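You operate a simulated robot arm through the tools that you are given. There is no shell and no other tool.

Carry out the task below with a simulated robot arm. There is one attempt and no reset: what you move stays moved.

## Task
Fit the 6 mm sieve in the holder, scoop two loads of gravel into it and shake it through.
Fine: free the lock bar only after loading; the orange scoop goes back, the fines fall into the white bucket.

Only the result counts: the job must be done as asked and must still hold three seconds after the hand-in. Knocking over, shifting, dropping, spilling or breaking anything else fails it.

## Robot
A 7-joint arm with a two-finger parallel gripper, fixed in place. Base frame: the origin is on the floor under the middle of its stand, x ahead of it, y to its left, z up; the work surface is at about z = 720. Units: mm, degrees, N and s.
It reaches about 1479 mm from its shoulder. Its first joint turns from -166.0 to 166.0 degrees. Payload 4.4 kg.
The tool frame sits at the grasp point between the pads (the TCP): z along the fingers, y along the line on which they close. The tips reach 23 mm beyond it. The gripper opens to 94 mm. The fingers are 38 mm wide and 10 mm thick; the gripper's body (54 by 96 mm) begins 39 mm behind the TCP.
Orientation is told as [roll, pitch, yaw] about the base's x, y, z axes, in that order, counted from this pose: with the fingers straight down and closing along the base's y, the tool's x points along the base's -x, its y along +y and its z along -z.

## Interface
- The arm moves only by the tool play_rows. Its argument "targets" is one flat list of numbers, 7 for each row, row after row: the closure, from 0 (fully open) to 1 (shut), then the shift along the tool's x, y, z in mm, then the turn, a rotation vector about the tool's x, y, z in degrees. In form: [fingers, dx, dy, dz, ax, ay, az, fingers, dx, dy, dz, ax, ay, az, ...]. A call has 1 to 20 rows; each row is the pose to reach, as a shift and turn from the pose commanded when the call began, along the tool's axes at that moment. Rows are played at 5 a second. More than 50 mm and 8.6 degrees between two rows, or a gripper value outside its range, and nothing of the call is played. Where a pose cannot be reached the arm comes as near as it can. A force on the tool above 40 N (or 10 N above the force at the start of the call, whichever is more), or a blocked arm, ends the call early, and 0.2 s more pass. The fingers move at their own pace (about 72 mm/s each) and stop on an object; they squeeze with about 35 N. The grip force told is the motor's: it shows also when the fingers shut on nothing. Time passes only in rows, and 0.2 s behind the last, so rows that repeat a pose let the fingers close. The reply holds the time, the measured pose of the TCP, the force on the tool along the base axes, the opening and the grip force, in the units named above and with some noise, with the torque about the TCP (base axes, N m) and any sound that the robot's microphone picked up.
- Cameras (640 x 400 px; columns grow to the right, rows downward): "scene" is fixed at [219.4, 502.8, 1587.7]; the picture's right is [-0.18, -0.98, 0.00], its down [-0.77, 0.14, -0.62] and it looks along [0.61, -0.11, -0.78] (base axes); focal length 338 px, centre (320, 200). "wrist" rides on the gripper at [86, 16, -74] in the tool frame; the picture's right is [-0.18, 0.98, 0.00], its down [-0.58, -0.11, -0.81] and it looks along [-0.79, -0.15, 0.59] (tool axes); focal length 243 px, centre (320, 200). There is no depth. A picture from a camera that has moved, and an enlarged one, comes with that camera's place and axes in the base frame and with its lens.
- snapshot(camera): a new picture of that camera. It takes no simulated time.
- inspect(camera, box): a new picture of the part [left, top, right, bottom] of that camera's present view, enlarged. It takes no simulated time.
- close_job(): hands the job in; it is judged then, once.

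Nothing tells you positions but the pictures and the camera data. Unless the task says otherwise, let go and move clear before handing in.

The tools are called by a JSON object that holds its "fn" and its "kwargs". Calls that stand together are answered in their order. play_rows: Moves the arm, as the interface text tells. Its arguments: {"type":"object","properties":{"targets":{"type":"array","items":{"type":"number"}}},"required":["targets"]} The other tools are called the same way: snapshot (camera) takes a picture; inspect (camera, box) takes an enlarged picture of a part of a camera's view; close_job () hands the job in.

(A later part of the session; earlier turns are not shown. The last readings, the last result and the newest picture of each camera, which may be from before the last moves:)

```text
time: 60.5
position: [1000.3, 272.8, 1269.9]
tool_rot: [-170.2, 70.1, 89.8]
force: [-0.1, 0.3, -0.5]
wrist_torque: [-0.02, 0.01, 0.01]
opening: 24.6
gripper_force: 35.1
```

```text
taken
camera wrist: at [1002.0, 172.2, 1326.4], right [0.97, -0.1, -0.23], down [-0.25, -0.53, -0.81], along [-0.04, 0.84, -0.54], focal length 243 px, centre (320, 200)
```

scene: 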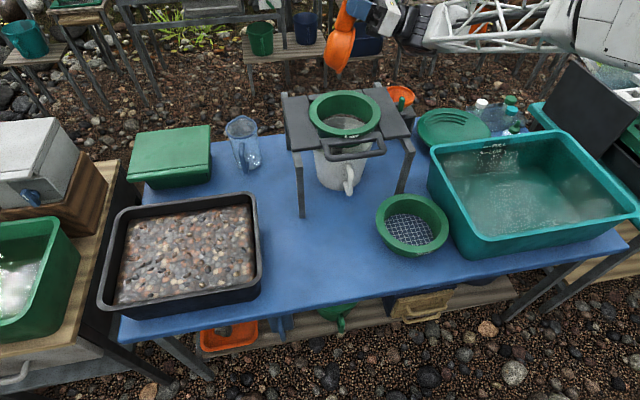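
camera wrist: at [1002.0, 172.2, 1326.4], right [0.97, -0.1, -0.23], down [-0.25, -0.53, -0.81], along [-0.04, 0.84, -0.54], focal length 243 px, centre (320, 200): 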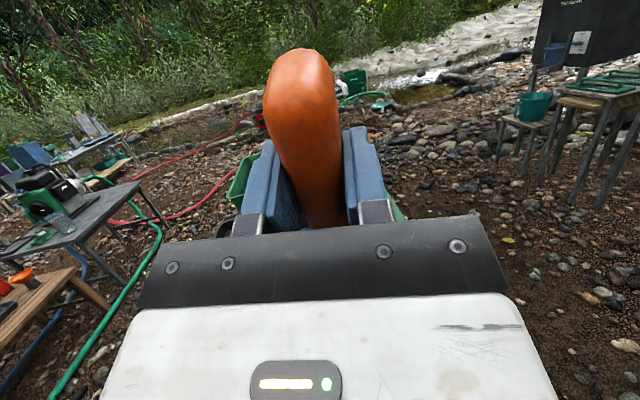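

The tip to 110° works exactly this way. I'll look at the wrist's clearance over the holder, then rehearse lowering it to the real pouring height.

{"fn": "inspect", "kwargs": {"camera": "scene", "box": [270, 0, 510, 150]}}

{"fn": "play_rows", "kwargs": {"targets": [1, -10, 0, 0, 0, 0, 0, 1, -25, 0, 0, 0, 0, 0, 1, -42, 0, 0, 0, 0, 0, 1, -60, 0, 0, 0, 0, 0, 1, -60, 0, 0, 0, 0, 0]}}

{"fn": "inspect", "kwargs": {"camera": "scene", "box": [270, 0, 510, 150]}}

```text
2.67 times, centred on (390, 75) of scene
camera zoom: at [219.4, 502.8, 1587.7], right [-0.18, -0.98, 0.0], down [-0.77, 0.14, -0.62], along [0.61, -0.11, -0.78], focal length 900 px, centre (133, 533)
```

zoom: 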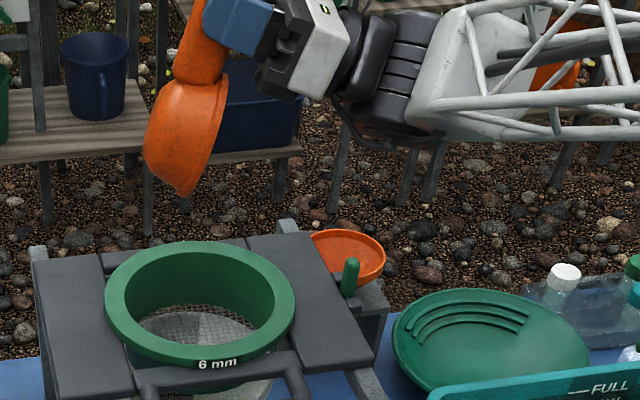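

```text
time: 61.7
position: [1000.6, 294.0, 1213.1]
tool_rot: [-170.1, 70.2, 89.9]
force: [0.3, -0.1, -0.6]
wrist_torque: [-0.03, 0.02, -0.02]
opening: 24.6
gripper_force: 34.7
```

```text
2.67 times, centred on (390, 75) of scene
camera zoom: at [219.4, 502.8, 1587.7], right [-0.18, -0.98, 0.0], down [-0.77, 0.14, -0.62], along [0.61, -0.11, -0.78], focal length 900 px, centre (133, 533)
```

zoom: 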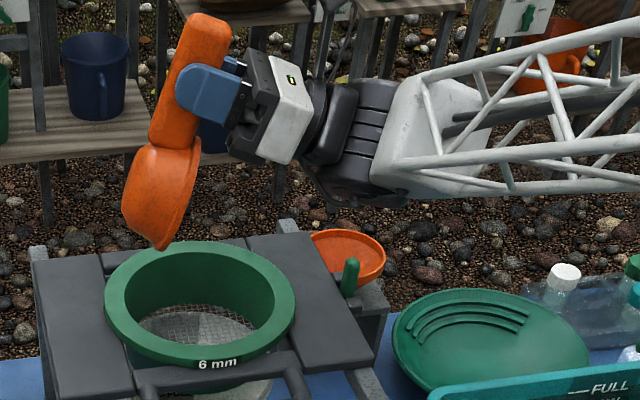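

The pour pose is confirmed with good clearance. Now I'll bring the scoop back to level and carry it, empty, over to the gravel tray.

{"fn": "play_rows", "kwargs": {"targets": [1, -0.8, -1.7, 9.9, 0, -7.74, -1.36, 1, -1.7, -3.5, 19.8, 0, -15.48, -2.73, 1, -2.5, -5.2, 29.7, 0, -23.22, -4.09, 1, -3.3, -7, 39.5, 0, -30.96, -5.46, 1, -4.2, -8.7, 49.4, 0, -38.7, -6.82, 1, -5, -10.5, 59.3, 0, -46.43, -8.18, 1, -5.9, -12.2, 69.2, 0, -54.18, -9.55, 1, -6.7, -13.9, 79.1, 0, -61.92, -10.91, 1, -7.5, -15.7, 89, 0, -69.65, -12.28, 1, -8.4, -17.4, 98.9, 0, -77.39, -13.64, 1, -9.2, -19.2, 108.7, 0, -85.13, -15, 1, -10, -20.9, 118.6, 0, -92.88, -16.37, 1, -10.9, -22.7, 128.5, 0, -100.61, -17.73, 1, -11.7, -24.4, 138.4, 0, -108.35, -19.1, 1, -11.7, -24.4, 138.4, 0, -108.35, -19.1]}}

```text
time: 64.9
position: [1000.2, 430.4, 1251.4]
tool_rot: [10.0, -0.2, -90.1]
force: [-0.2, -0.8, -0.6]
wrist_torque: [0.05, 0.05, -0.04]
opening: 24.5
gripper_force: 34.5
```

{"fn": "play_rows", "kwargs": {"targets": [1, 37.3, -24.5, 11.4, 0, 0, 0, 1, 74.6, -49, 22.8, 0, 0, 0, 1, 111.8, -73.4, 34.3, 0, 0, 0, 1, 149.1, -97.9, 45.7, 0, 0, 0, 1, 186.4, -122.4, 57.1, 0, 0, 0, 1, 223.7, -146.9, 68.5, 0, 7.39, 1.3, 1, 261, -171.4, 79.9, 0, 14.78, 2.6, 1, 298.2, -195.8, 91.4, 0, 22.16, 3.91, 1, 335.5, -220.3, 102.8, 0, 29.55, 5.21, 1, 372.8, -244.8, 114.2, 0, 36.94, 6.51, 1, 410.1, -269.3, 125.6, 0, 44.33, 7.81, 1, 447.4, -293.8, 137, 0, 51.71, 9.11, 1, 484.6, -318.3, 148.5, 0, 59.1, 10.42, 1, 484.6, -318.3, 148.5, 0, 59.1, 10.42]}}

{"fn": "snapshot", "kwargs": {"camera": "scene"}}

{"fn": "snapshot", "kwargs": {"camera": "wrist"}}

```text
time: 67.9
position: [712.4, 913.0, 1047.6]
tool_rot: [10.2, 59.9, -90.0]
force: [-1.0, -0.1, -1.3]
wrist_torque: [0.03, 0.02, 0.03]
opening: 24.6
gripper_force: 35.4
```

```text
taken
```

scene: 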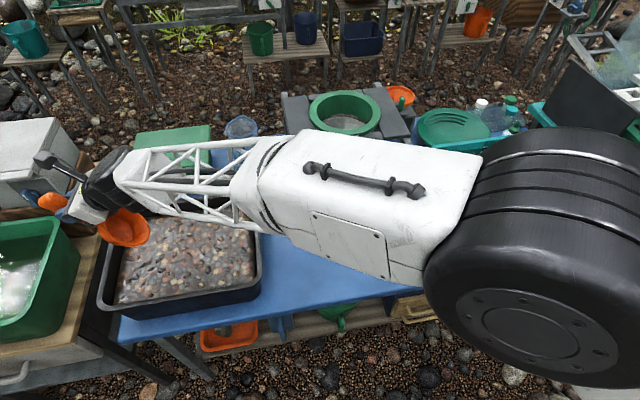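

```text
taken
camera wrist: at [714.9, 890.9, 1161.6], right [0.97, -0.24, -0.07], down [-0.25, -0.96, -0.11], along [-0.04, 0.13, -0.99], focal length 243 px, centre (320, 200)
```

wrist: 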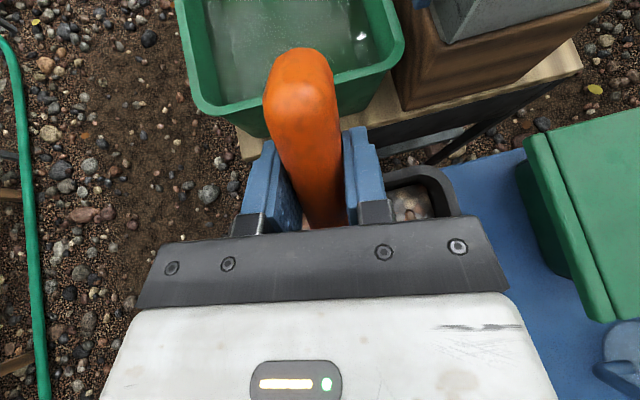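

The scoop is above the left half of the tray, tilted 60° lip-down. I'll lower it until the lip is just at the gravel surface and check.

{"fn": "play_rows", "kwargs": {"targets": [1, -27, 0.2, -1.3, 0, 0, 0, 1, -54, 0.5, -2.6, 0, 0, 0, 1, -80.7, 0.7, -3.9, 0, 0, 0, 1, -95, 0, 0.5, 0, 0, 0, 1, -110, -1, 7, 0, 0, 0, 1, -110, -1, 7, 0, 0, 0]}}

{"fn": "snapshot", "kwargs": {"camera": "scene"}}

{"fn": "inspect", "kwargs": {"camera": "scene", "box": [80, 150, 260, 300]}}

{"fn": "snapshot", "kwargs": {"camera": "wrist"}}

```text
time: 69.3
position: [713.8, 864.7, 948.8]
tool_rot: [10.0, 59.9, -90.2]
force: [-0.1, 0.0, -1.1]
wrist_torque: [-0.03, -0.01, 0.0]
opening: 24.6
gripper_force: 35.3
```

```text
taken
```

scene: 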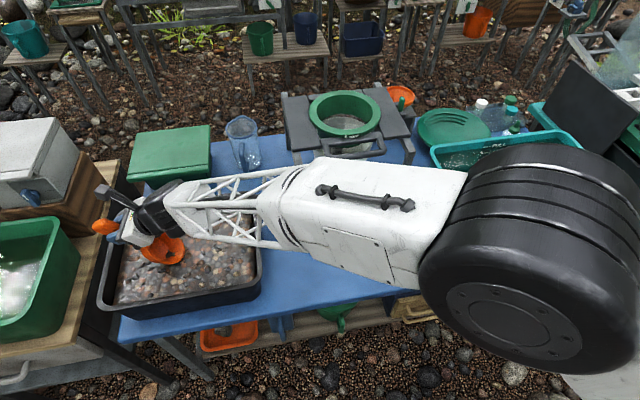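

```text
2.67 times, centred on (170, 225) of scene
camera zoom: at [219.4, 502.8, 1587.7], right [-0.18, -0.98, 0.0], down [-0.77, 0.14, -0.62], along [0.61, -0.11, -0.78], focal length 900 px, centre (720, 133)
```

zoom: 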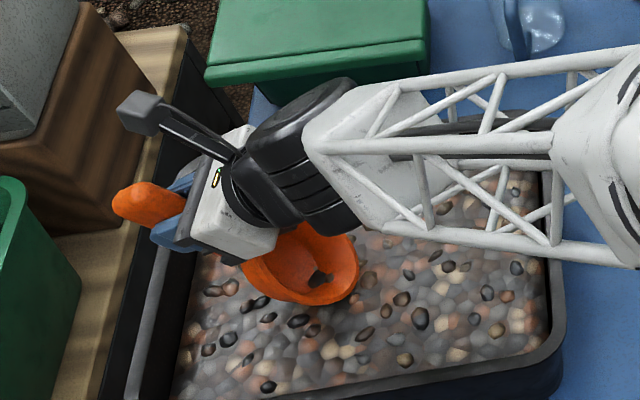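

```text
taken
camera wrist: at [715.2, 842.8, 1062.8], right [0.97, -0.24, -0.07], down [-0.25, -0.96, -0.11], along [-0.04, 0.13, -0.99], focal length 243 px, centre (320, 200)
```

wrist: 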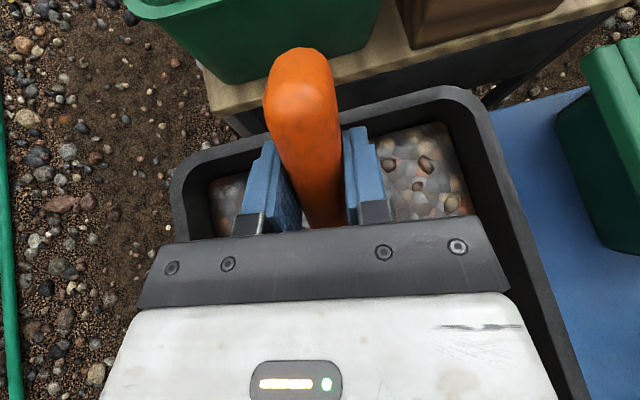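

No contact yet and the lip is just above the gravel. Now the first part of the dig: push in about 35 mm deep while rolling the cup back.

{"fn": "play_rows", "kwargs": {"targets": [1, -16, -1.1, 5.9, 0, 0, 0, 1, -28.6, -1.1, 6.2, 0, 0, 0, 1, -41.1, -1.2, 6.5, 0, 0, 0, 1, -50.4, -1.7, 9.7, 0, -1.97, -0.35, 1, -59.7, -2.3, 12.8, 0, -3.94, -0.69, 1, -67.7, -2.6, 14.6, 0, -6.9, -1.22, 1, -75.8, -2.9, 16.6, 0, -9.85, -1.74, 1, -83.6, -3.3, 18.5, 0, -13.3, -2.34, 1, -91.4, -3.6, 20.5, 0, -16.75, -2.95]}}

{"fn": "inspect", "kwargs": {"camera": "scene", "box": [80, 150, 260, 300]}}

```text
time: 71.3
position: [712.7, 836.0, 858.4]
tool_rot: [10.0, 42.8, -90.1]
force: [-0.2, 4.8, 14.1]
wrist_torque: [-1.11, 0.01, -0.04]
opening: 24.7
gripper_force: 35.0
```

```text
2.67 times, centred on (170, 225) of scene
camera zoom: at [219.4, 502.8, 1587.7], right [-0.18, -0.98, 0.0], down [-0.77, 0.14, -0.62], along [0.61, -0.11, -0.78], focal length 900 px, centre (720, 133)
```

zoom: 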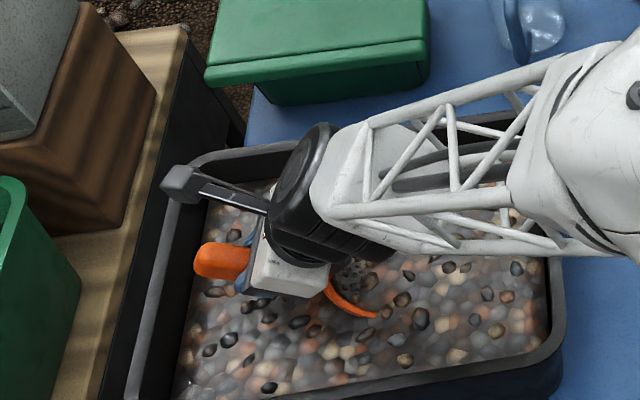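

Gravel is entering the cup with modest force. I'll roll it up to level (slightly back) and lift it out.

{"fn": "play_rows", "kwargs": {"targets": [1, -6, -0.5, 3, 0, -3.45, -0.61, 1, -11.9, -1.1, 6.1, 0, -6.9, -1.22, 1, -15.9, -1.4, 7.7, 0, -10.34, -1.82, 1, -19.7, -1.6, 9.2, 0, -13.8, -2.43, 1, -21.8, -1.7, 9.6, 0, -17.2, -3.04, 1, -24.1, -1.7, 9.8, 0, -20.7, -3.65, 1, -25.5, -1.5, 8.5, 0, -27.6, -4.86, 1, -23.9, -0.8, 4.7, 0, -34.5, -6.08, 1, -21.1, 0.1, -0.5, 0, -41.4, -7.29, 1, -11.8, 2.5, -14.3, 0, -45.3, -7.99, 1, 8.6, 6.3, -35.8, 0, -45.3, -7.99, 1, 33.9, 11, -62.5, 0, -45.3, -7.99, 1, 33.9, 11, -62.5, 0, -45.3, -7.99, 1, 33.9, 11, -62.5, 0, -45.3, -7.99]}}

{"fn": "inspect", "kwargs": {"camera": "scene", "box": [80, 130, 280, 300]}}

{"fn": "snapshot", "kwargs": {"camera": "wrist"}}

```text
time: 74.3
position: [713.2, 818.2, 929.4]
tool_rot: [10.1, -3.2, -90.2]
force: [-0.4, 0.7, -4.3]
wrist_torque: [0.12, 0.03, 0.02]
opening: 24.9
gripper_force: 34.6
```

```text
2.35 times, centred on (180, 215) of scene
camera zoom: at [219.4, 502.8, 1587.7], right [-0.18, -0.98, 0.0], down [-0.77, 0.14, -0.62], along [0.61, -0.11, -0.78], focal length 794 px, centre (649, 165)
```

zoom: 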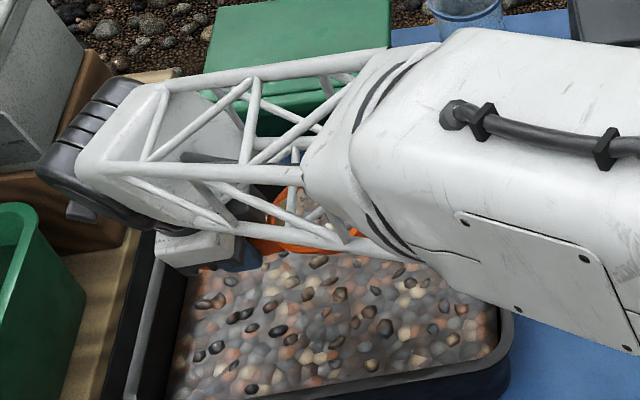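

```text
taken
camera wrist: at [715.5, 909.7, 1001.9], right [0.97, -0.18, 0.18], down [-0.25, -0.54, 0.81], along [-0.04, -0.82, -0.56], focal length 243 px, centre (320, 200)
```

wrist: 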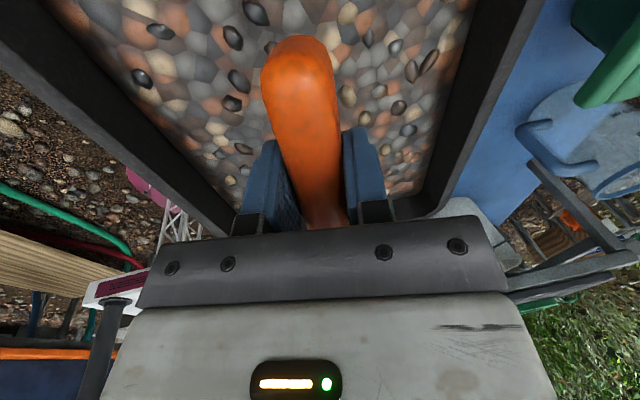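

About 3.5 N of gravel is in the cup. I'll lift it straight up gently over the tray and look into the cup before leaving the tray area.

{"fn": "play_rows", "kwargs": {"targets": [1, 0, 0, 0, 0, 0, 0, 1, 0, 0, 0, 0, 0, 0, 1, -0.5, 1.7, -9.8, 0, 0, 0, 1, -1.6, 5.2, -29.5, 0, 0, 0, 1, -2.9, 9.5, -54.1, 0, 0, 0, 1, -4.2, 13.9, -78.7, 0, 0, 0, 1, -5.5, 18.2, -103.3, 0, 0, 0, 1, -6.8, 22.6, -127.9, 0, 0, 0, 1, -8.1, 26.9, -152.5, 0, 0, 0, 1, -9.4, 31.2, -177.1, 0, 0, 0, 1, -10.7, 35.6, -201.7, 0, 0, 0, 1, -12, 39.9, -226.3, 0, 0, 0, 1, -12.9, 42.7, -242, 0, 0, 0, 1, -13.1, 43.4, -245.9, 0, 0, 0, 1, -13.1, 43.4, -245.9, 0, 0, 0]}}

{"fn": "snapshot", "kwargs": {"camera": "scene"}}

{"fn": "inspect", "kwargs": {"camera": "scene", "box": [40, 100, 240, 260]}}

```text
time: 77.5
position: [713.7, 818.6, 1179.2]
tool_rot: [10.0, -3.2, -90.1]
force: [0.4, -0.2, -3.9]
wrist_torque: [0.13, 0.0, 0.01]
opening: 24.9
gripper_force: 35.0
```

```text
taken
```

scene: 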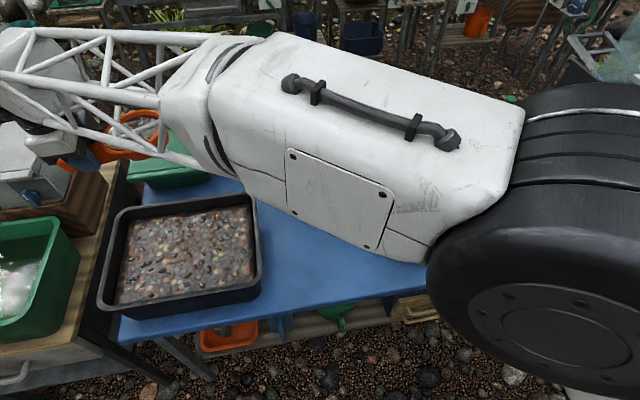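

```text
2.50 times, centred on (140, 180) of scene
camera zoom: at [219.4, 502.8, 1587.7], right [-0.18, -0.98, 0.0], down [-0.77, 0.14, -0.62], along [0.61, -0.11, -0.78], focal length 844 px, centre (770, 250)
```

zoom: 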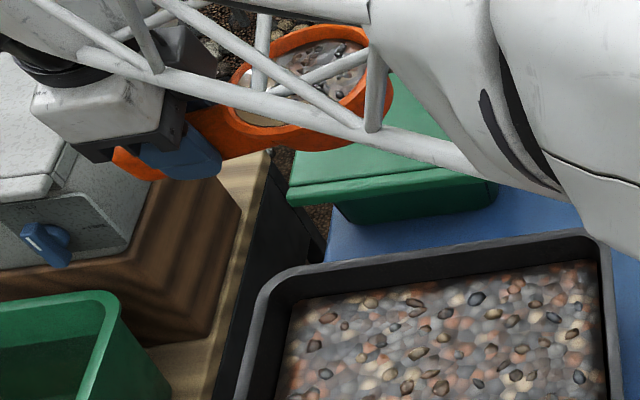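

The cup holds a good load, with its surface below the rim, so nothing should spill. I'll carry it smoothly to above the sieve.

{"fn": "play_rows", "kwargs": {"targets": [1, -3.9, 2.8, 0.3, 0, 0, 0, 1, -15.6, 11.4, 1.2, 0, 0, 0, 1, -35.1, 25.6, 2.6, 0, 0, 0, 1, -58.5, 42.7, 4.4, 0, 0, 0, 1, -85.8, 62.6, 6.4, 0, 0, 0, 1, -113.2, 82.5, 8.5, 0, 0, 0, 1, -140.5, 102.5, 10.5, 0, 0, 0, 1, -167.8, 122.4, 12.6, 0, 0, 0, 1, -195.1, 142.3, 14.6, 0, 0, 0, 1, -222.4, 162.2, 16.6, 0, 0, 0, 1, -249.7, 182.1, 18.7, 0, 0, 0, 1, -277, 202.1, 20.7, 0, 0, 0, 1, -304.4, 222, 22.8, 0, 0, 0, 1, -331.7, 241.9, 24.8, 0, 0, 0, 1, -355.1, 259, 26.6, 0, 0, 0, 1, -374.6, 273.2, 28, 0, 0, 0, 1, -386.3, 281.8, 28.9, 0, 0, 0, 1, -390.2, 284.6, 29.2, 0, 0, 0, 1, -390.2, 284.6, 29.2, 0, 0, 0]}}

{"fn": "snapshot", "kwargs": {"camera": "scene"}}

{"fn": "inspect", "kwargs": {"camera": "scene", "box": [260, 0, 460, 150]}}

```text
time: 81.5
position: [998.4, 429.3, 1222.0]
tool_rot: [10.0, -3.2, -90.0]
force: [0.7, -0.5, -3.6]
wrist_torque: [0.1, 0.01, -0.05]
opening: 25.0
gripper_force: 34.9
```

```text
taken
```

scene: 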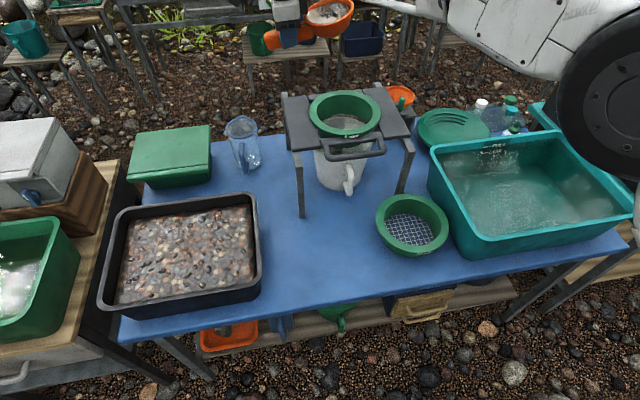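

```text
2.67 times, centred on (360, 75) of scene
camera zoom: at [219.4, 502.8, 1587.7], right [-0.18, -0.98, 0.0], down [-0.77, 0.14, -0.62], along [0.61, -0.11, -0.78], focal length 900 px, centre (213, 533)
```

zoom: 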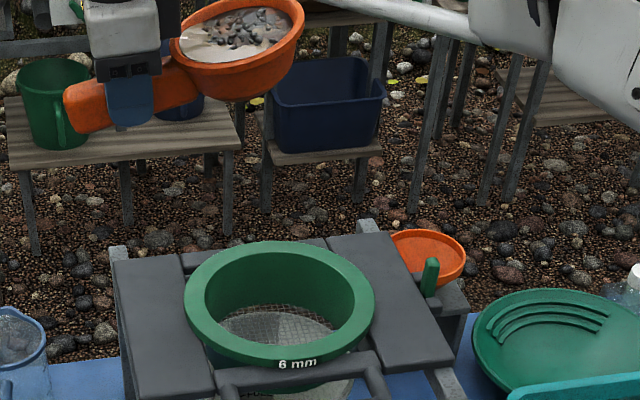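

The load sits well in the cup above the sieve. I'll lower and tilt it to about 36° with the lip just over the sieve, then check the alignment before pouring.

{"fn": "play_rows", "kwargs": {"targets": [1, 4.1, -2.1, 11.8, 0, 3.15, 0.56, 1, 10.7, -4.4, 25, 0, 9.06, 1.6, 1, 16.7, -7.2, 40.9, 0, 14.97, 2.64, 1, 21.2, -10.2, 58, 0, 20.88, 3.68, 1, 24, -13.3, 75.5, 0, 26.79, 4.72, 1, 24.9, -16.1, 91.6, 0, 32.7, 5.76, 1, 22.9, -17.7, 100.4, 0, 36.5, 6.4]}}

{"fn": "inspect", "kwargs": {"camera": "scene", "box": [260, 20, 460, 170]}}

```text
time: 83.1
position: [997.5, 447.1, 1117.8]
tool_rot: [10.1, 34.0, -90.0]
force: [-0.5, 0.7, -3.6]
wrist_torque: [0.08, 0.01, -0.02]
opening: 24.8
gripper_force: 34.7
```

```text
2.67 times, centred on (360, 95) of scene
camera zoom: at [219.4, 502.8, 1587.7], right [-0.18, -0.98, 0.0], down [-0.77, 0.14, -0.62], along [0.61, -0.11, -0.78], focal length 900 px, centre (213, 480)
```

zoom: 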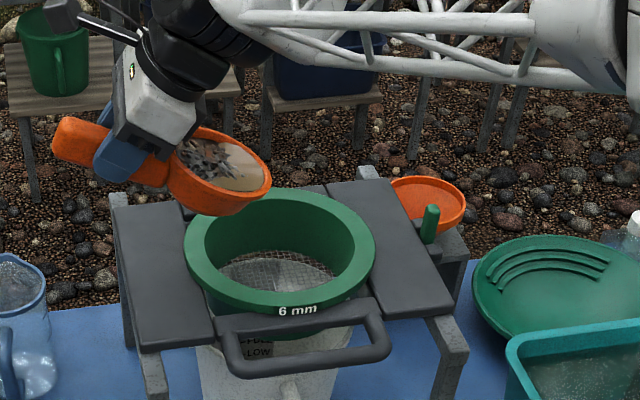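

The lip is over the sieve at about (1001, 305), 50 mm above the flange. Now I'll pour by rotating about the lip.

{"fn": "play_rows", "kwargs": {"targets": [1, -2.7, 0.6, -3.7, 0, 6.01, 1.06, 1, -3.9, 2.8, -16.1, 0, 11.92, 2.1, 1, -6, 5.5, -31.4, 0, 17.83, 3.14, 1, -6, 5.5, -31.4, 0, 17.83, 3.14, 1, -9.3, 8.3, -47.2, 0, 23.74, 4.18, 1, -14.2, 11, -62.7, 0, 29.65, 5.23, 1, -14.2, 11, -62.7, 0, 29.65, 5.23, 1, -20.8, 13.7, -77.6, 0, 35.56, 6.27, 1, -28.9, 16.2, -91.7, 0, 41.47, 7.31, 1, -28.9, 16.2, -91.7, 0, 41.47, 7.31, 1, -38.4, 18.5, -104.9, 0, 47.38, 8.35, 1, -49.3, 20.6, -117, 0, 53.29, 9.39, 1, -61.5, 22.5, -127.9, 0, 59.2, 10.43, 1, -74.7, 24.2, -137.5, 0, 65.11, 11.47, 1, -88.8, 25.7, -145.8, 0, 71.02, 12.52, 1, -103.9, 26.9, -152.5, 0, 76.93, 13.56, 1, -103.9, 26.9, -152.5, 0, 76.93, 13.56, 1, -103.9, 26.9, -152.5, 0, 76.93, 13.56, 1, -103.9, 26.9, -152.5, 0, 76.93, 13.56]}}

{"fn": "snapshot", "kwargs": {"camera": "scene"}}

{"fn": "inspect", "kwargs": {"camera": "scene", "box": [260, 20, 460, 170]}}

```text
time: 87.1
position: [998.8, 274.5, 1188.6]
tool_rot: [-170.1, 68.0, 89.8]
force: [0.3, 1.0, -0.8]
wrist_torque: [0.0, 0.01, 0.0]
opening: 24.6
gripper_force: 34.8
```

```text
taken
```

scene: 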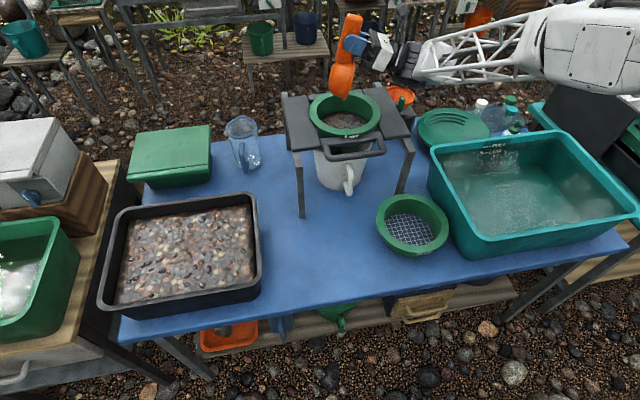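

```text
2.67 times, centred on (360, 95) of scene
camera zoom: at [219.4, 502.8, 1587.7], right [-0.18, -0.98, 0.0], down [-0.77, 0.14, -0.62], along [0.61, -0.11, -0.78], focal length 900 px, centre (213, 480)
```

zoom: 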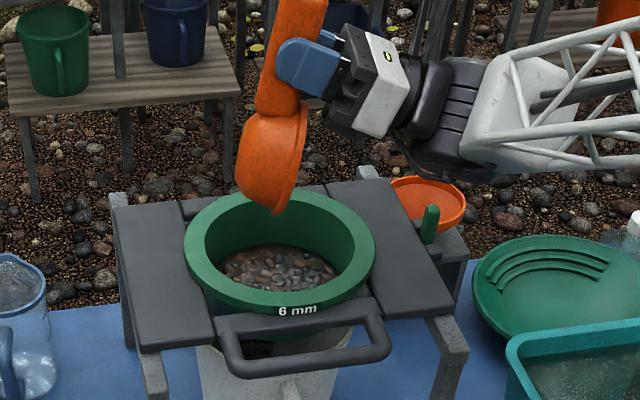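

The first load is all in the sieve and nothing landed outside. I'll level the empty scoop, rising away, and go back for the second load.

{"fn": "play_rows", "kwargs": {"targets": [1, -0.1, -2.1, 11.8, 0, -7.88, -1.39, 1, -0.2, -4.1, 23.5, 0, -15.76, -2.78, 1, -0.3, -6.2, 35.3, 0, -23.64, -4.17, 1, -0.4, -8.3, 47.1, 0, -31.52, -5.56, 1, -0.5, -10.4, 58.8, 0, -39.4, -6.94, 1, -0.6, -12.4, 70.6, 0, -47.28, -8.33, 1, -0.6, -14.5, 82.4, 0, -55.16, -9.72, 1, -0.7, -16.6, 94.1, 0, -63.04, -11.11, 1, -0.8, -18.6, 105.9, 0, -70.92, -12.5, 1, -0.9, -20.7, 117.6, 0, -78.8, -13.89, 1, -1, -22.8, 129.4, 0, -86.68, -15.28, 1, -1.1, -24.9, 141.2, 0, -94.56, -16.67, 1, -1.2, -26.9, 152.9, 0, -102.44, -18.06, 1, -1.3, -29, 164.7, 0, -110.32, -19.44, 1, -1.3, -29, 164.7, 0, -110.32, -19.44]}}

{"fn": "inspect", "kwargs": {"camera": "scene", "box": [270, 60, 430, 180]}}

```text
time: 90.3
position: [999.0, 430.5, 1250.5]
tool_rot: [10.0, -0.1, -90.2]
force: [0.3, -0.1, -0.8]
wrist_torque: [0.02, 0.01, 0.01]
opening: 24.6
gripper_force: 35.0
```

```text
3.33 times, centred on (350, 120) of scene
camera zoom: at [219.4, 502.8, 1587.7], right [-0.18, -0.98, 0.0], down [-0.77, 0.14, -0.62], along [0.61, -0.11, -0.78], focal length 1125 px, centre (220, 467)
```

zoom: 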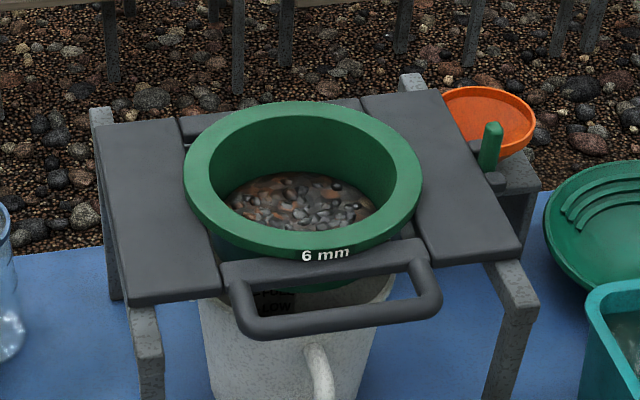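

The first load rests evenly on the mesh. Now the same transit to the tray for load two.

{"fn": "play_rows", "kwargs": {"targets": [1, 37.3, -24.5, 11.4, 0, 0, 0, 1, 74.6, -49, 22.8, 0, 0, 0, 1, 111.8, -73.4, 34.3, 0, 0, 0, 1, 149.1, -97.9, 45.7, 0, 0, 0, 1, 186.4, -122.4, 57.1, 0, 0, 0, 1, 223.7, -146.9, 68.5, 0, 7.39, 1.3, 1, 261, -171.4, 79.9, 0, 14.78, 2.6, 1, 298.2, -195.8, 91.4, 0, 22.16, 3.91, 1, 335.5, -220.3, 102.8, 0, 29.55, 5.21, 1, 372.8, -244.8, 114.2, 0, 36.94, 6.51, 1, 410.1, -269.3, 125.6, 0, 44.33, 7.81, 1, 447.4, -293.8, 137, 0, 51.71, 9.11, 1, 484.6, -318.3, 148.5, 0, 59.1, 10.42, 1, 484.6, -318.3, 148.5, 0, 59.1, 10.42]}}

{"fn": "play_rows", "kwargs": {"targets": [1, -27, 0.2, -1.3, 0, 0, 0, 1, -54, 0.5, -2.6, 0, 0, 0, 1, -80.7, 0.7, -3.9, 0, 0, 0, 1, -95, 0, 0.5, 0, 0, 0, 1, -110, -1, 7, 0, 0, 0, 1, -110, -1, 7, 0, 0, 0]}}

{"fn": "inspect", "kwargs": {"camera": "scene", "box": [80, 150, 260, 300]}}

```text
time: 93.3
position: [709.8, 915.8, 1048.6]
tool_rot: [10.1, 60.0, -89.9]
force: [0.4, -0.4, -1.2]
wrist_torque: [0.0, 0.01, 0.01]
opening: 24.7
gripper_force: 35.1
```

```text
time: 94.7
position: [710.4, 867.8, 950.1]
tool_rot: [9.9, 60.0, -90.1]
force: [0.0, 0.1, -0.3]
wrist_torque: [-0.01, 0.02, 0.02]
opening: 24.7
gripper_force: 35.0
```

```text
2.67 times, centred on (170, 225) of scene
camera zoom: at [219.4, 502.8, 1587.7], right [-0.18, -0.98, 0.0], down [-0.77, 0.14, -0.62], along [0.61, -0.11, -0.78], focal length 900 px, centre (720, 133)
```

zoom: 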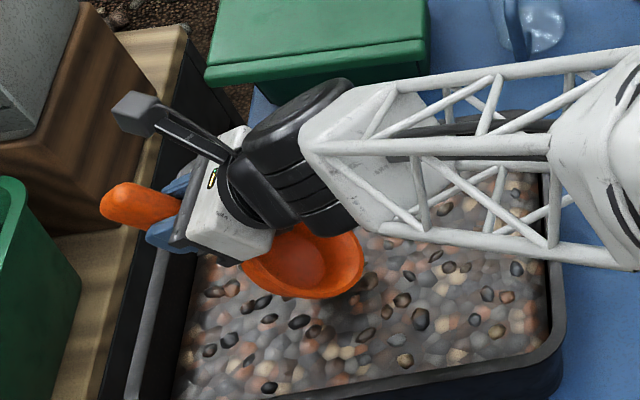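

In position again; the cup is empty and just above the surface. Repeating the same dig.

{"fn": "play_rows", "kwargs": {"targets": [1, -16, -1.1, 5.9, 0, 0, 0, 1, -28.6, -1.1, 6.2, 0, 0, 0, 1, -41.1, -1.2, 6.5, 0, 0, 0, 1, -50.4, -1.7, 9.7, 0, -1.97, -0.35, 1, -59.7, -2.3, 12.8, 0, -3.94, -0.69, 1, -67.7, -2.6, 14.6, 0, -6.9, -1.22, 1, -75.8, -2.9, 16.6, 0, -9.85, -1.74, 1, -83.6, -3.3, 18.5, 0, -13.3, -2.34, 1, -91.4, -3.6, 20.5, 0, -16.75, -2.95]}}

{"fn": "play_rows", "kwargs": {"targets": [1, -6, -0.5, 3, 0, -3.45, -0.61, 1, -11.9, -1.1, 6.1, 0, -6.9, -1.22, 1, -15.9, -1.4, 7.7, 0, -10.34, -1.82, 1, -19.7, -1.6, 9.2, 0, -13.8, -2.43, 1, -21.8, -1.7, 9.6, 0, -17.2, -3.04, 1, -24.1, -1.7, 9.8, 0, -20.7, -3.65, 1, -25.5, -1.5, 8.5, 0, -27.6, -4.86, 1, -23.9, -0.8, 4.7, 0, -34.5, -6.08, 1, -21.1, 0.1, -0.5, 0, -41.4, -7.29, 1, -11.8, 2.5, -14.3, 0, -45.3, -7.99, 1, 8.6, 6.3, -35.8, 0, -45.3, -7.99, 1, 33.9, 11, -62.5, 0, -45.3, -7.99, 1, 33.9, 11, -62.5, 0, -45.3, -7.99, 1, 33.9, 11, -62.5, 0, -45.3, -7.99]}}

```text
time: 96.7
position: [710.5, 837.9, 859.6]
tool_rot: [10.0, 42.8, -90.2]
force: [0.3, -1.4, -2.1]
wrist_torque: [-0.02, 0.0, 0.02]
opening: 24.9
gripper_force: 34.7
```

```text
time: 99.7
position: [712.1, 820.1, 930.4]
tool_rot: [10.0, -2.9, -90.0]
force: [-0.2, -0.6, -2.1]
wrist_torque: [0.08, 0.0, 0.04]
opening: 25.1
gripper_force: 35.0
```

This load is lighter, since I dug in the same spot. I'll raise it and look into the cup before deciding whether to top it up elsewhere in the tray.

{"fn": "play_rows", "kwargs": {"targets": [1, 0, 0, 0, 0, 0, 0, 1, -0.5, 1.7, -9.8, 0, 0, 0, 1, -1.6, 5.2, -29.5, 0, 0, 0, 1, -2.9, 9.5, -54.1, 0, 0, 0, 1, -4.2, 13.9, -78.7, 0, 0, 0, 1, -5.5, 18.2, -103.3, 0, 0, 0, 1, -6.8, 22.6, -127.9, 0, 0, 0, 1, -8.1, 26.9, -152.5, 0, 0, 0, 1, -9.4, 31.2, -177.1, 0, 0, 0, 1, -10.7, 35.6, -201.7, 0, 0, 0, 1, -12, 39.9, -226.3, 0, 0, 0, 1, -12.9, 42.7, -242, 0, 0, 0, 1, -13.1, 43.4, -245.9, 0, 0, 0, 1, -13.1, 43.4, -245.9, 0, 0, 0]}}

{"fn": "snapshot", "kwargs": {"camera": "scene"}}

{"fn": "inspect", "kwargs": {"camera": "scene", "box": [40, 80, 240, 260]}}

{"fn": "inspect", "kwargs": {"camera": "scene", "box": [90, 180, 270, 320]}}

```text
time: 102.7
position: [712.0, 820.4, 1179.5]
tool_rot: [10.0, -3.0, -90.1]
force: [-0.1, 0.6, -2.4]
wrist_torque: [0.11, 0.0, 0.03]
opening: 24.8
gripper_force: 35.1
```

```text
taken
```

scene: 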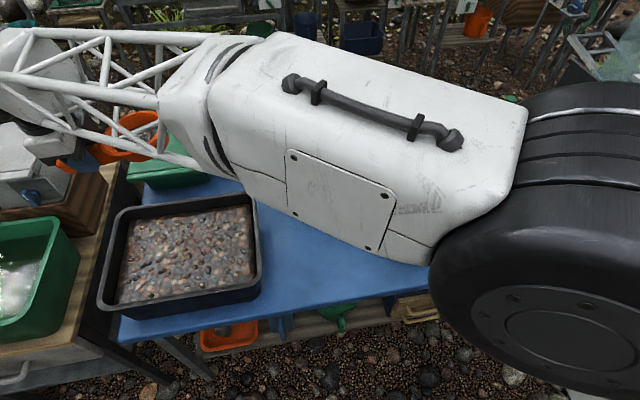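

```text
2.22 times, centred on (140, 170) of scene
camera zoom: at [219.4, 502.8, 1587.7], right [-0.18, -0.98, 0.0], down [-0.77, 0.14, -0.62], along [0.61, -0.11, -0.78], focal length 750 px, centre (720, 267)
```

zoom: 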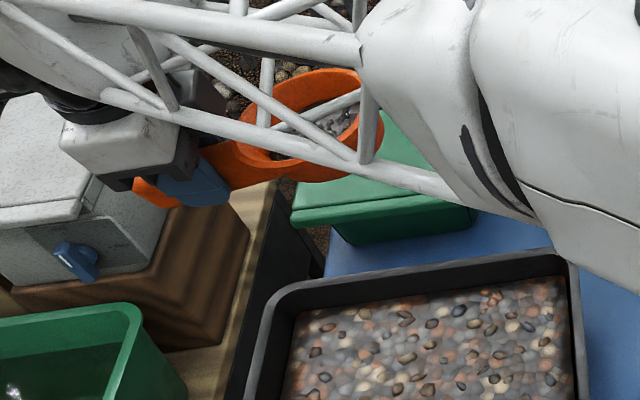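

```text
2.86 times, centred on (180, 250) of scene
camera zoom: at [219.4, 502.8, 1587.7], right [-0.18, -0.98, 0.0], down [-0.77, 0.14, -0.62], along [0.61, -0.11, -0.78], focal length 964 px, centre (720, 57)
```

zoom: 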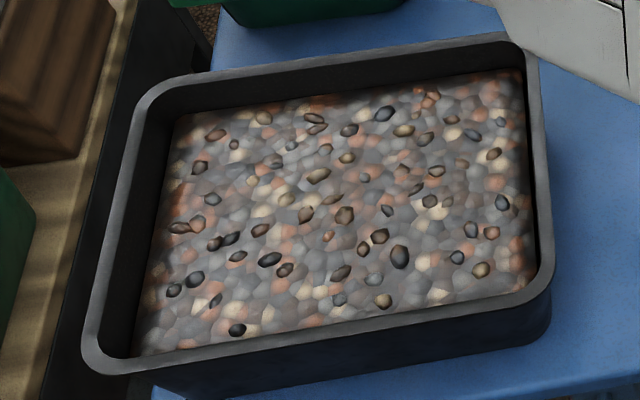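

The second scoop is only about half a load because the first dig left a hollow there. I'll tip it back into the tray, low over the hollow, and scoop a proper load from fresh gravel farther along.

{"fn": "play_rows", "kwargs": {"targets": [1, 7.1, -7, 39.8, 0, 0, 0, 1, 14.1, -14, 79.7, 0, 0, 0, 1, 21.2, -21, 119.5, 0, 0, 0, 1, 28.2, -28.1, 159.3, 0, 0, 0, 1, 35.3, -35.1, 199.2, 0, 0, 0, 1, 42.3, -42.1, 239, 0, 0, 0, 1, 44.6, -41.5, 235.8, 0, 7.76, 1.37, 1, 47, -41, 232.6, 0, 15.5, 2.73, 1, 49.3, -40.4, 229.4, 0, 23.3, 4.1, 1, 51.7, -39.9, 226.2, 0, 31, 5.47, 1, 54, -39.3, 223, 0, 38.8, 6.83, 1, 56.3, -38.7, 219.8, 0, 46.5, 8.2, 1, 58.7, -38.2, 216.6, 0, 54.3, 9.57, 1, 61, -37.6, 213.4, 0, 62.05, 10.94, 1, 61, -37.6, 213.4, 0, 62.05, 10.94, 1, 61, -37.6, 213.4, 0, 62.05, 10.94, 1, 61, -37.6, 213.4, 0, 62.05, 10.94]}}

{"fn": "inspect", "kwargs": {"camera": "scene", "box": [80, 150, 260, 300]}}

```text
time: 106.3
position: [710.6, 869.9, 961.4]
tool_rot: [10.0, 60.0, -90.0]
force: [-0.2, 0.0, -2.2]
wrist_torque: [0.04, 0.01, 0.0]
opening: 24.5
gripper_force: 35.0
```

```text
2.67 times, centred on (170, 225) of scene
camera zoom: at [219.4, 502.8, 1587.7], right [-0.18, -0.98, 0.0], down [-0.77, 0.14, -0.62], along [0.61, -0.11, -0.78], focal length 900 px, centre (720, 133)
```

zoom: 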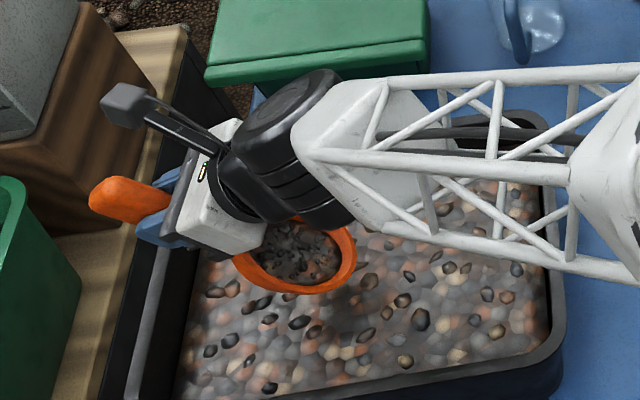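

The half load stays in the cup even at 60°, so I can simply add to it. I'll shift 59 mm in +x to fresh gravel and dig there.

{"fn": "play_rows", "kwargs": {"targets": [1, 0, 29, 5.1, 0, 0, 0, 1, 0, 58.1, 10.2, 0, 0, 0, 1, -28, 56.8, 17.3, 0, 0, 0, 1, -40.6, 56.8, 17.6, 0, 0, 0, 1, -53.1, 56.7, 17.9, 0, 0, 0, 1, -64.1, 56, 22.1, 0, -1.97, -0.35, 1, -75.2, 55.3, 26.2, 0, -3.94, -0.69, 1, -83.2, 55, 28, 0, -6.9, -1.22, 1, -91.3, 54.7, 30, 0, -9.85, -1.74, 1, -99.1, 54.3, 31.9, 0, -13.3, -2.34, 1, -106.9, 54, 33.9, 0, -16.75, -2.95]}}

{"fn": "inspect", "kwargs": {"camera": "scene", "box": [80, 150, 260, 300]}}

```text
time: 108.7
position: [771.3, 836.7, 857.1]
tool_rot: [10.2, 42.9, -90.0]
force: [2.0, 4.8, 13.2]
wrist_torque: [-1.05, -0.15, 0.18]
opening: 24.4
gripper_force: 35.0
```

```text
2.67 times, centred on (170, 225) of scene
camera zoom: at [219.4, 502.8, 1587.7], right [-0.18, -0.98, 0.0], down [-0.77, 0.14, -0.62], along [0.61, -0.11, -0.78], focal length 900 px, centre (720, 133)
```

zoom: 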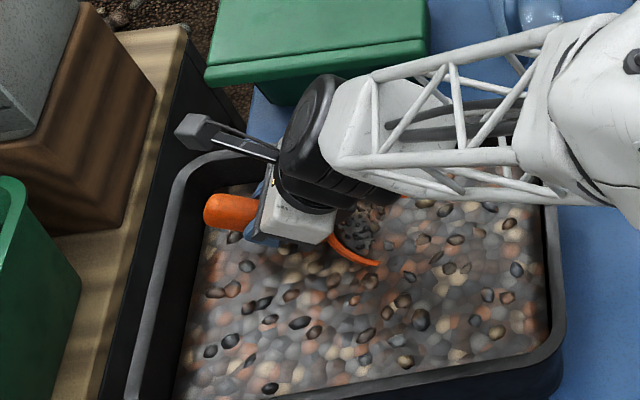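

Good resistance again, so it's filling. Rolling up to level and lifting out slowly.

{"fn": "play_rows", "kwargs": {"targets": [1, -6, -0.5, 3, 0, -3.45, -0.61, 1, -11.9, -1.1, 6.1, 0, -6.9, -1.22, 1, -15.9, -1.4, 7.7, 0, -10.34, -1.82, 1, -19.7, -1.6, 9.2, 0, -13.8, -2.43, 1, -21.8, -1.7, 9.6, 0, -17.2, -3.04, 1, -24.1, -1.7, 9.8, 0, -20.7, -3.65, 1, -25.5, -1.5, 8.5, 0, -27.6, -4.86, 1, -23.9, -0.8, 4.7, 0, -34.5, -6.08, 1, -21.1, 0.1, -0.5, 0, -41.4, -7.29, 1, -11.8, 2.5, -14.3, 0, -45.3, -7.99, 1, 8.6, 6.3, -35.8, 0, -45.3, -7.99, 1, 33.9, 11, -62.5, 0, -45.3, -7.99, 1, 33.9, 11, -62.5, 0, -45.3, -7.99, 1, 33.9, 11, -62.5, 0, -45.3, -7.99]}}

{"fn": "play_rows", "kwargs": {"targets": [1, 0, 0, 0, 0, 0, 0, 1, -0.5, 1.7, -9.8, 0, 0, 0, 1, -1.6, 5.2, -29.5, 0, 0, 0, 1, -2.9, 9.5, -54.1, 0, 0, 0, 1, -4.2, 13.9, -78.7, 0, 0, 0, 1, -5.5, 18.2, -103.3, 0, 0, 0, 1, -6.8, 22.6, -127.9, 0, 0, 0, 1, -8.1, 26.9, -152.5, 0, 0, 0, 1, -9.4, 31.2, -177.1, 0, 0, 0, 1, -10.7, 35.6, -201.7, 0, 0, 0, 1, -12, 39.9, -226.3, 0, 0, 0, 1, -12.9, 42.7, -242, 0, 0, 0, 1, -13.1, 43.4, -245.9, 0, 0, 0, 1, -13.1, 43.4, -245.9, 0, 0, 0]}}

{"fn": "snapshot", "kwargs": {"camera": "scene"}}

{"fn": "inspect", "kwargs": {"camera": "scene", "box": [70, 80, 230, 200]}}

```text
time: 111.7
position: [770.8, 817.6, 924.8]
tool_rot: [10.1, -3.1, -90.1]
force: [0.2, -0.4, -3.7]
wrist_torque: [0.09, 0.01, 0.0]
opening: 25.0
gripper_force: 35.0
```

```text
time: 114.7
position: [769.5, 818.5, 1175.3]
tool_rot: [10.1, -3.0, -90.0]
force: [-0.1, 0.8, -4.1]
wrist_torque: [0.12, -0.01, 0.0]
opening: 24.8
gripper_force: 35.3
```

```text
taken
```

scene: 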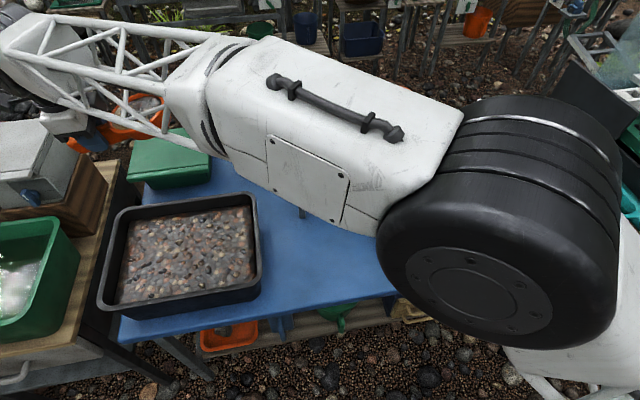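

```text
3.33 times, centred on (150, 140) of scene
camera zoom: at [219.4, 502.8, 1587.7], right [-0.18, -0.98, 0.0], down [-0.77, 0.14, -0.62], along [0.61, -0.11, -0.78], focal length 1125 px, centre (887, 400)
```

zoom: 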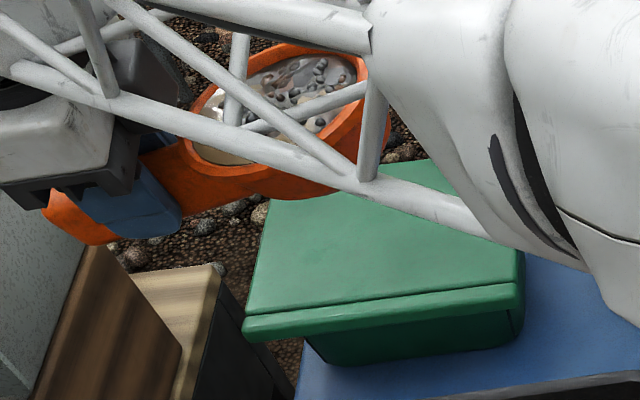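

A full load this time (about 3.3 N, like the first). Carrying it smoothly to the sieve.

{"fn": "play_rows", "kwargs": {"targets": [1, -3.9, 2.3, 0.1, 0, 0, 0, 1, -15.6, 9.2, 0.6, 0, 0, 0, 1, -35.2, 20.7, 1.3, 0, 0, 0, 1, -58.6, 34.5, 2.2, 0, 0, 0, 1, -86, 50.6, 3.3, 0, 0, 0, 1, -113.3, 66.7, 4.3, 0, 0, 0, 1, -140.7, 82.8, 5.3, 0, 0, 0, 1, -168, 98.9, 6.4, 0, 0, 0, 1, -195.4, 115, 7.4, 0, 0, 0, 1, -222.7, 131, 8.4, 0, 0, 0, 1, -250, 147.1, 9.5, 0, 0, 0, 1, -277.4, 163.2, 10.5, 0, 0, 0, 1, -304.7, 179.3, 11.5, 0, 0, 0, 1, -332.1, 195.4, 12.6, 0, 0, 0, 1, -355.5, 209.2, 13.5, 0, 0, 0, 1, -375.1, 220.7, 14.2, 0, 0, 0, 1, -386.8, 227.6, 14.7, 0, 0, 0, 1, -390.7, 229.9, 14.8, 0, 0, 0, 1, -390.7, 229.9, 14.8, 0, 0, 0]}}

{"fn": "inspect", "kwargs": {"camera": "scene", "box": [260, 0, 460, 150]}}

{"fn": "snapshot", "kwargs": {"camera": "scene"}}

```text
time: 118.7
position: [999.2, 428.0, 1222.2]
tool_rot: [10.1, -2.9, -90.1]
force: [0.0, -0.7, -3.2]
wrist_torque: [0.15, -0.01, 0.0]
opening: 24.8
gripper_force: 34.6
```

```text
2.67 times, centred on (360, 75) of scene
camera zoom: at [219.4, 502.8, 1587.7], right [-0.18, -0.98, 0.0], down [-0.77, 0.14, -0.62], along [0.61, -0.11, -0.78], focal length 900 px, centre (213, 533)
```

zoom: 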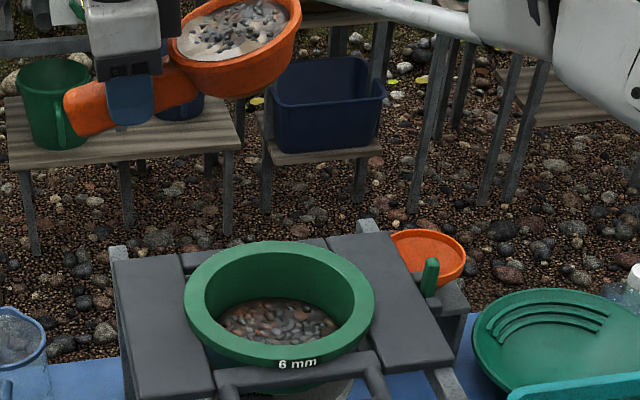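

```text
taken
```

scene: 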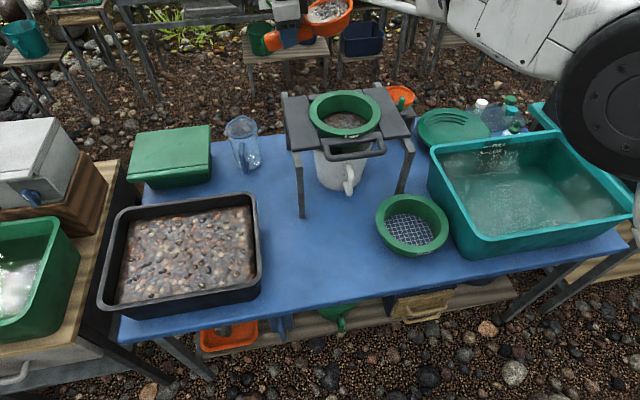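

Same position as the first pour, nothing spilled on the way. Repeating the lowering and the pour.

{"fn": "play_rows", "kwargs": {"targets": [1, 4.1, -2.1, 11.8, 0, 3.15, 0.56, 1, 10.7, -4.4, 25, 0, 9.06, 1.6, 1, 16.7, -7.2, 40.9, 0, 14.97, 2.64, 1, 21.2, -10.2, 58, 0, 20.88, 3.68, 1, 24, -13.3, 75.5, 0, 26.79, 4.72, 1, 24.9, -16.1, 91.6, 0, 32.7, 5.76, 1, 22.9, -17.7, 100.4, 0, 36.5, 6.4]}}

{"fn": "inspect", "kwargs": {"camera": "scene", "box": [260, 20, 460, 170]}}

```text
time: 120.3
position: [999.9, 447.6, 1119.9]
tool_rot: [10.1, 34.1, -90.1]
force: [0.4, 0.0, -3.4]
wrist_torque: [0.09, -0.01, -0.02]
opening: 25.1
gripper_force: 35.4
```

```text
2.67 times, centred on (360, 95) of scene
camera zoom: at [219.4, 502.8, 1587.7], right [-0.18, -0.98, 0.0], down [-0.77, 0.14, -0.62], along [0.61, -0.11, -0.78], focal length 900 px, centre (213, 480)
```

zoom: 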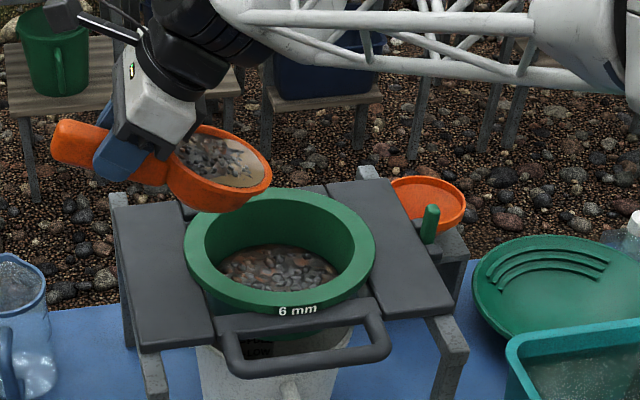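

{"fn": "play_rows", "kwargs": {"targets": [1, -2.7, 0.6, -3.7, 0, 6.01, 1.06, 1, -3.9, 2.8, -16.1, 0, 11.92, 2.1, 1, -6, 5.5, -31.4, 0, 17.83, 3.14, 1, -6, 5.5, -31.4, 0, 17.83, 3.14, 1, -9.3, 8.3, -47.2, 0, 23.74, 4.18, 1, -14.2, 11, -62.7, 0, 29.65, 5.23, 1, -14.2, 11, -62.7, 0, 29.65, 5.23, 1, -20.8, 13.7, -77.6, 0, 35.56, 6.27, 1, -28.9, 16.2, -91.7, 0, 41.47, 7.31, 1, -28.9, 16.2, -91.7, 0, 41.47, 7.31, 1, -38.4, 18.5, -104.9, 0, 47.38, 8.35, 1, -49.3, 20.6, -117, 0, 53.29, 9.39, 1, -61.5, 22.5, -127.9, 0, 59.2, 10.43, 1, -74.7, 24.2, -137.5, 0, 65.11, 11.47, 1, -88.8, 25.7, -145.8, 0, 71.02, 12.52, 1, -103.9, 26.9, -152.5, 0, 76.93, 13.56, 1, -103.9, 26.9, -152.5, 0, 76.93, 13.56, 1, -103.9, 26.9, -152.5, 0, 76.93, 13.56, 1, -103.9, 26.9, -152.5, 0, 76.93, 13.56]}}

{"fn": "inspect", "kwargs": {"camera": "scene", "box": [260, 20, 460, 170]}}

{"fn": "snapshot", "kwargs": {"camera": "scene"}}

```text
time: 124.3
position: [997.6, 275.3, 1187.3]
tool_rot: [-170.0, 67.8, 89.9]
force: [-0.5, 0.3, -1.5]
wrist_torque: [0.0, 0.0, 0.0]
opening: 24.8
gripper_force: 35.0
```

```text
2.67 times, centred on (360, 95) of scene
camera zoom: at [219.4, 502.8, 1587.7], right [-0.18, -0.98, 0.0], down [-0.77, 0.14, -0.62], along [0.61, -0.11, -0.78], focal length 900 px, centre (213, 480)
```

zoom: 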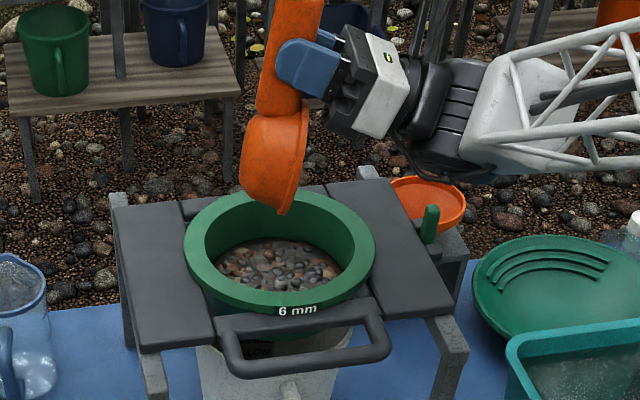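

```text
taken
```

scene: 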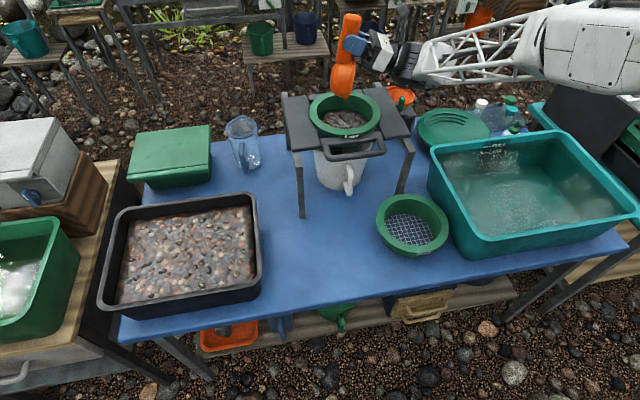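

Both loads are in the sieve. I'll level the scoop, check it's empty, and bring it back to its place.

{"fn": "play_rows", "kwargs": {"targets": [1, -0.1, -2.1, 11.8, 0, -7.88, -1.39, 1, -0.2, -4.1, 23.5, 0, -15.76, -2.78, 1, -0.3, -6.2, 35.3, 0, -23.64, -4.17, 1, -0.4, -8.3, 47.1, 0, -31.52, -5.56, 1, -0.5, -10.4, 58.8, 0, -39.4, -6.94, 1, -0.6, -12.4, 70.6, 0, -47.28, -8.33, 1, -0.6, -14.5, 82.4, 0, -55.16, -9.72, 1, -0.7, -16.6, 94.1, 0, -63.04, -11.11, 1, -0.8, -18.6, 105.9, 0, -70.92, -12.5, 1, -0.9, -20.7, 117.6, 0, -78.8, -13.89, 1, -1, -22.8, 129.4, 0, -86.68, -15.28, 1, -1.1, -24.9, 141.2, 0, -94.56, -16.67, 1, -1.2, -26.9, 152.9, 0, -102.44, -18.06, 1, -1.3, -29, 164.7, 0, -110.32, -19.44, 1, -1.3, -29, 164.7, 0, -110.32, -19.44]}}

{"fn": "inspect", "kwargs": {"camera": "scene", "box": [260, 0, 460, 170]}}

```text
time: 127.5
position: [999.0, 430.2, 1251.5]
tool_rot: [10.0, 0.1, -90.0]
force: [-0.1, -0.4, -1.0]
wrist_torque: [0.08, 0.0, -0.01]
opening: 24.5
gripper_force: 34.0
```

```text
2.35 times, centred on (360, 85) of scene
camera zoom: at [219.4, 502.8, 1587.7], right [-0.18, -0.98, 0.0], down [-0.77, 0.14, -0.62], along [0.61, -0.11, -0.78], focal length 794 px, centre (226, 471)
```

zoom: 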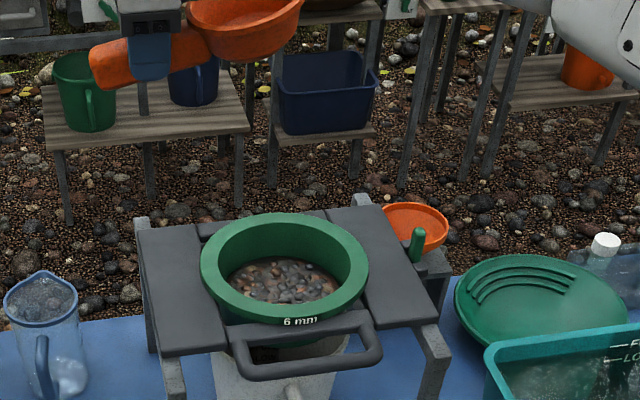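

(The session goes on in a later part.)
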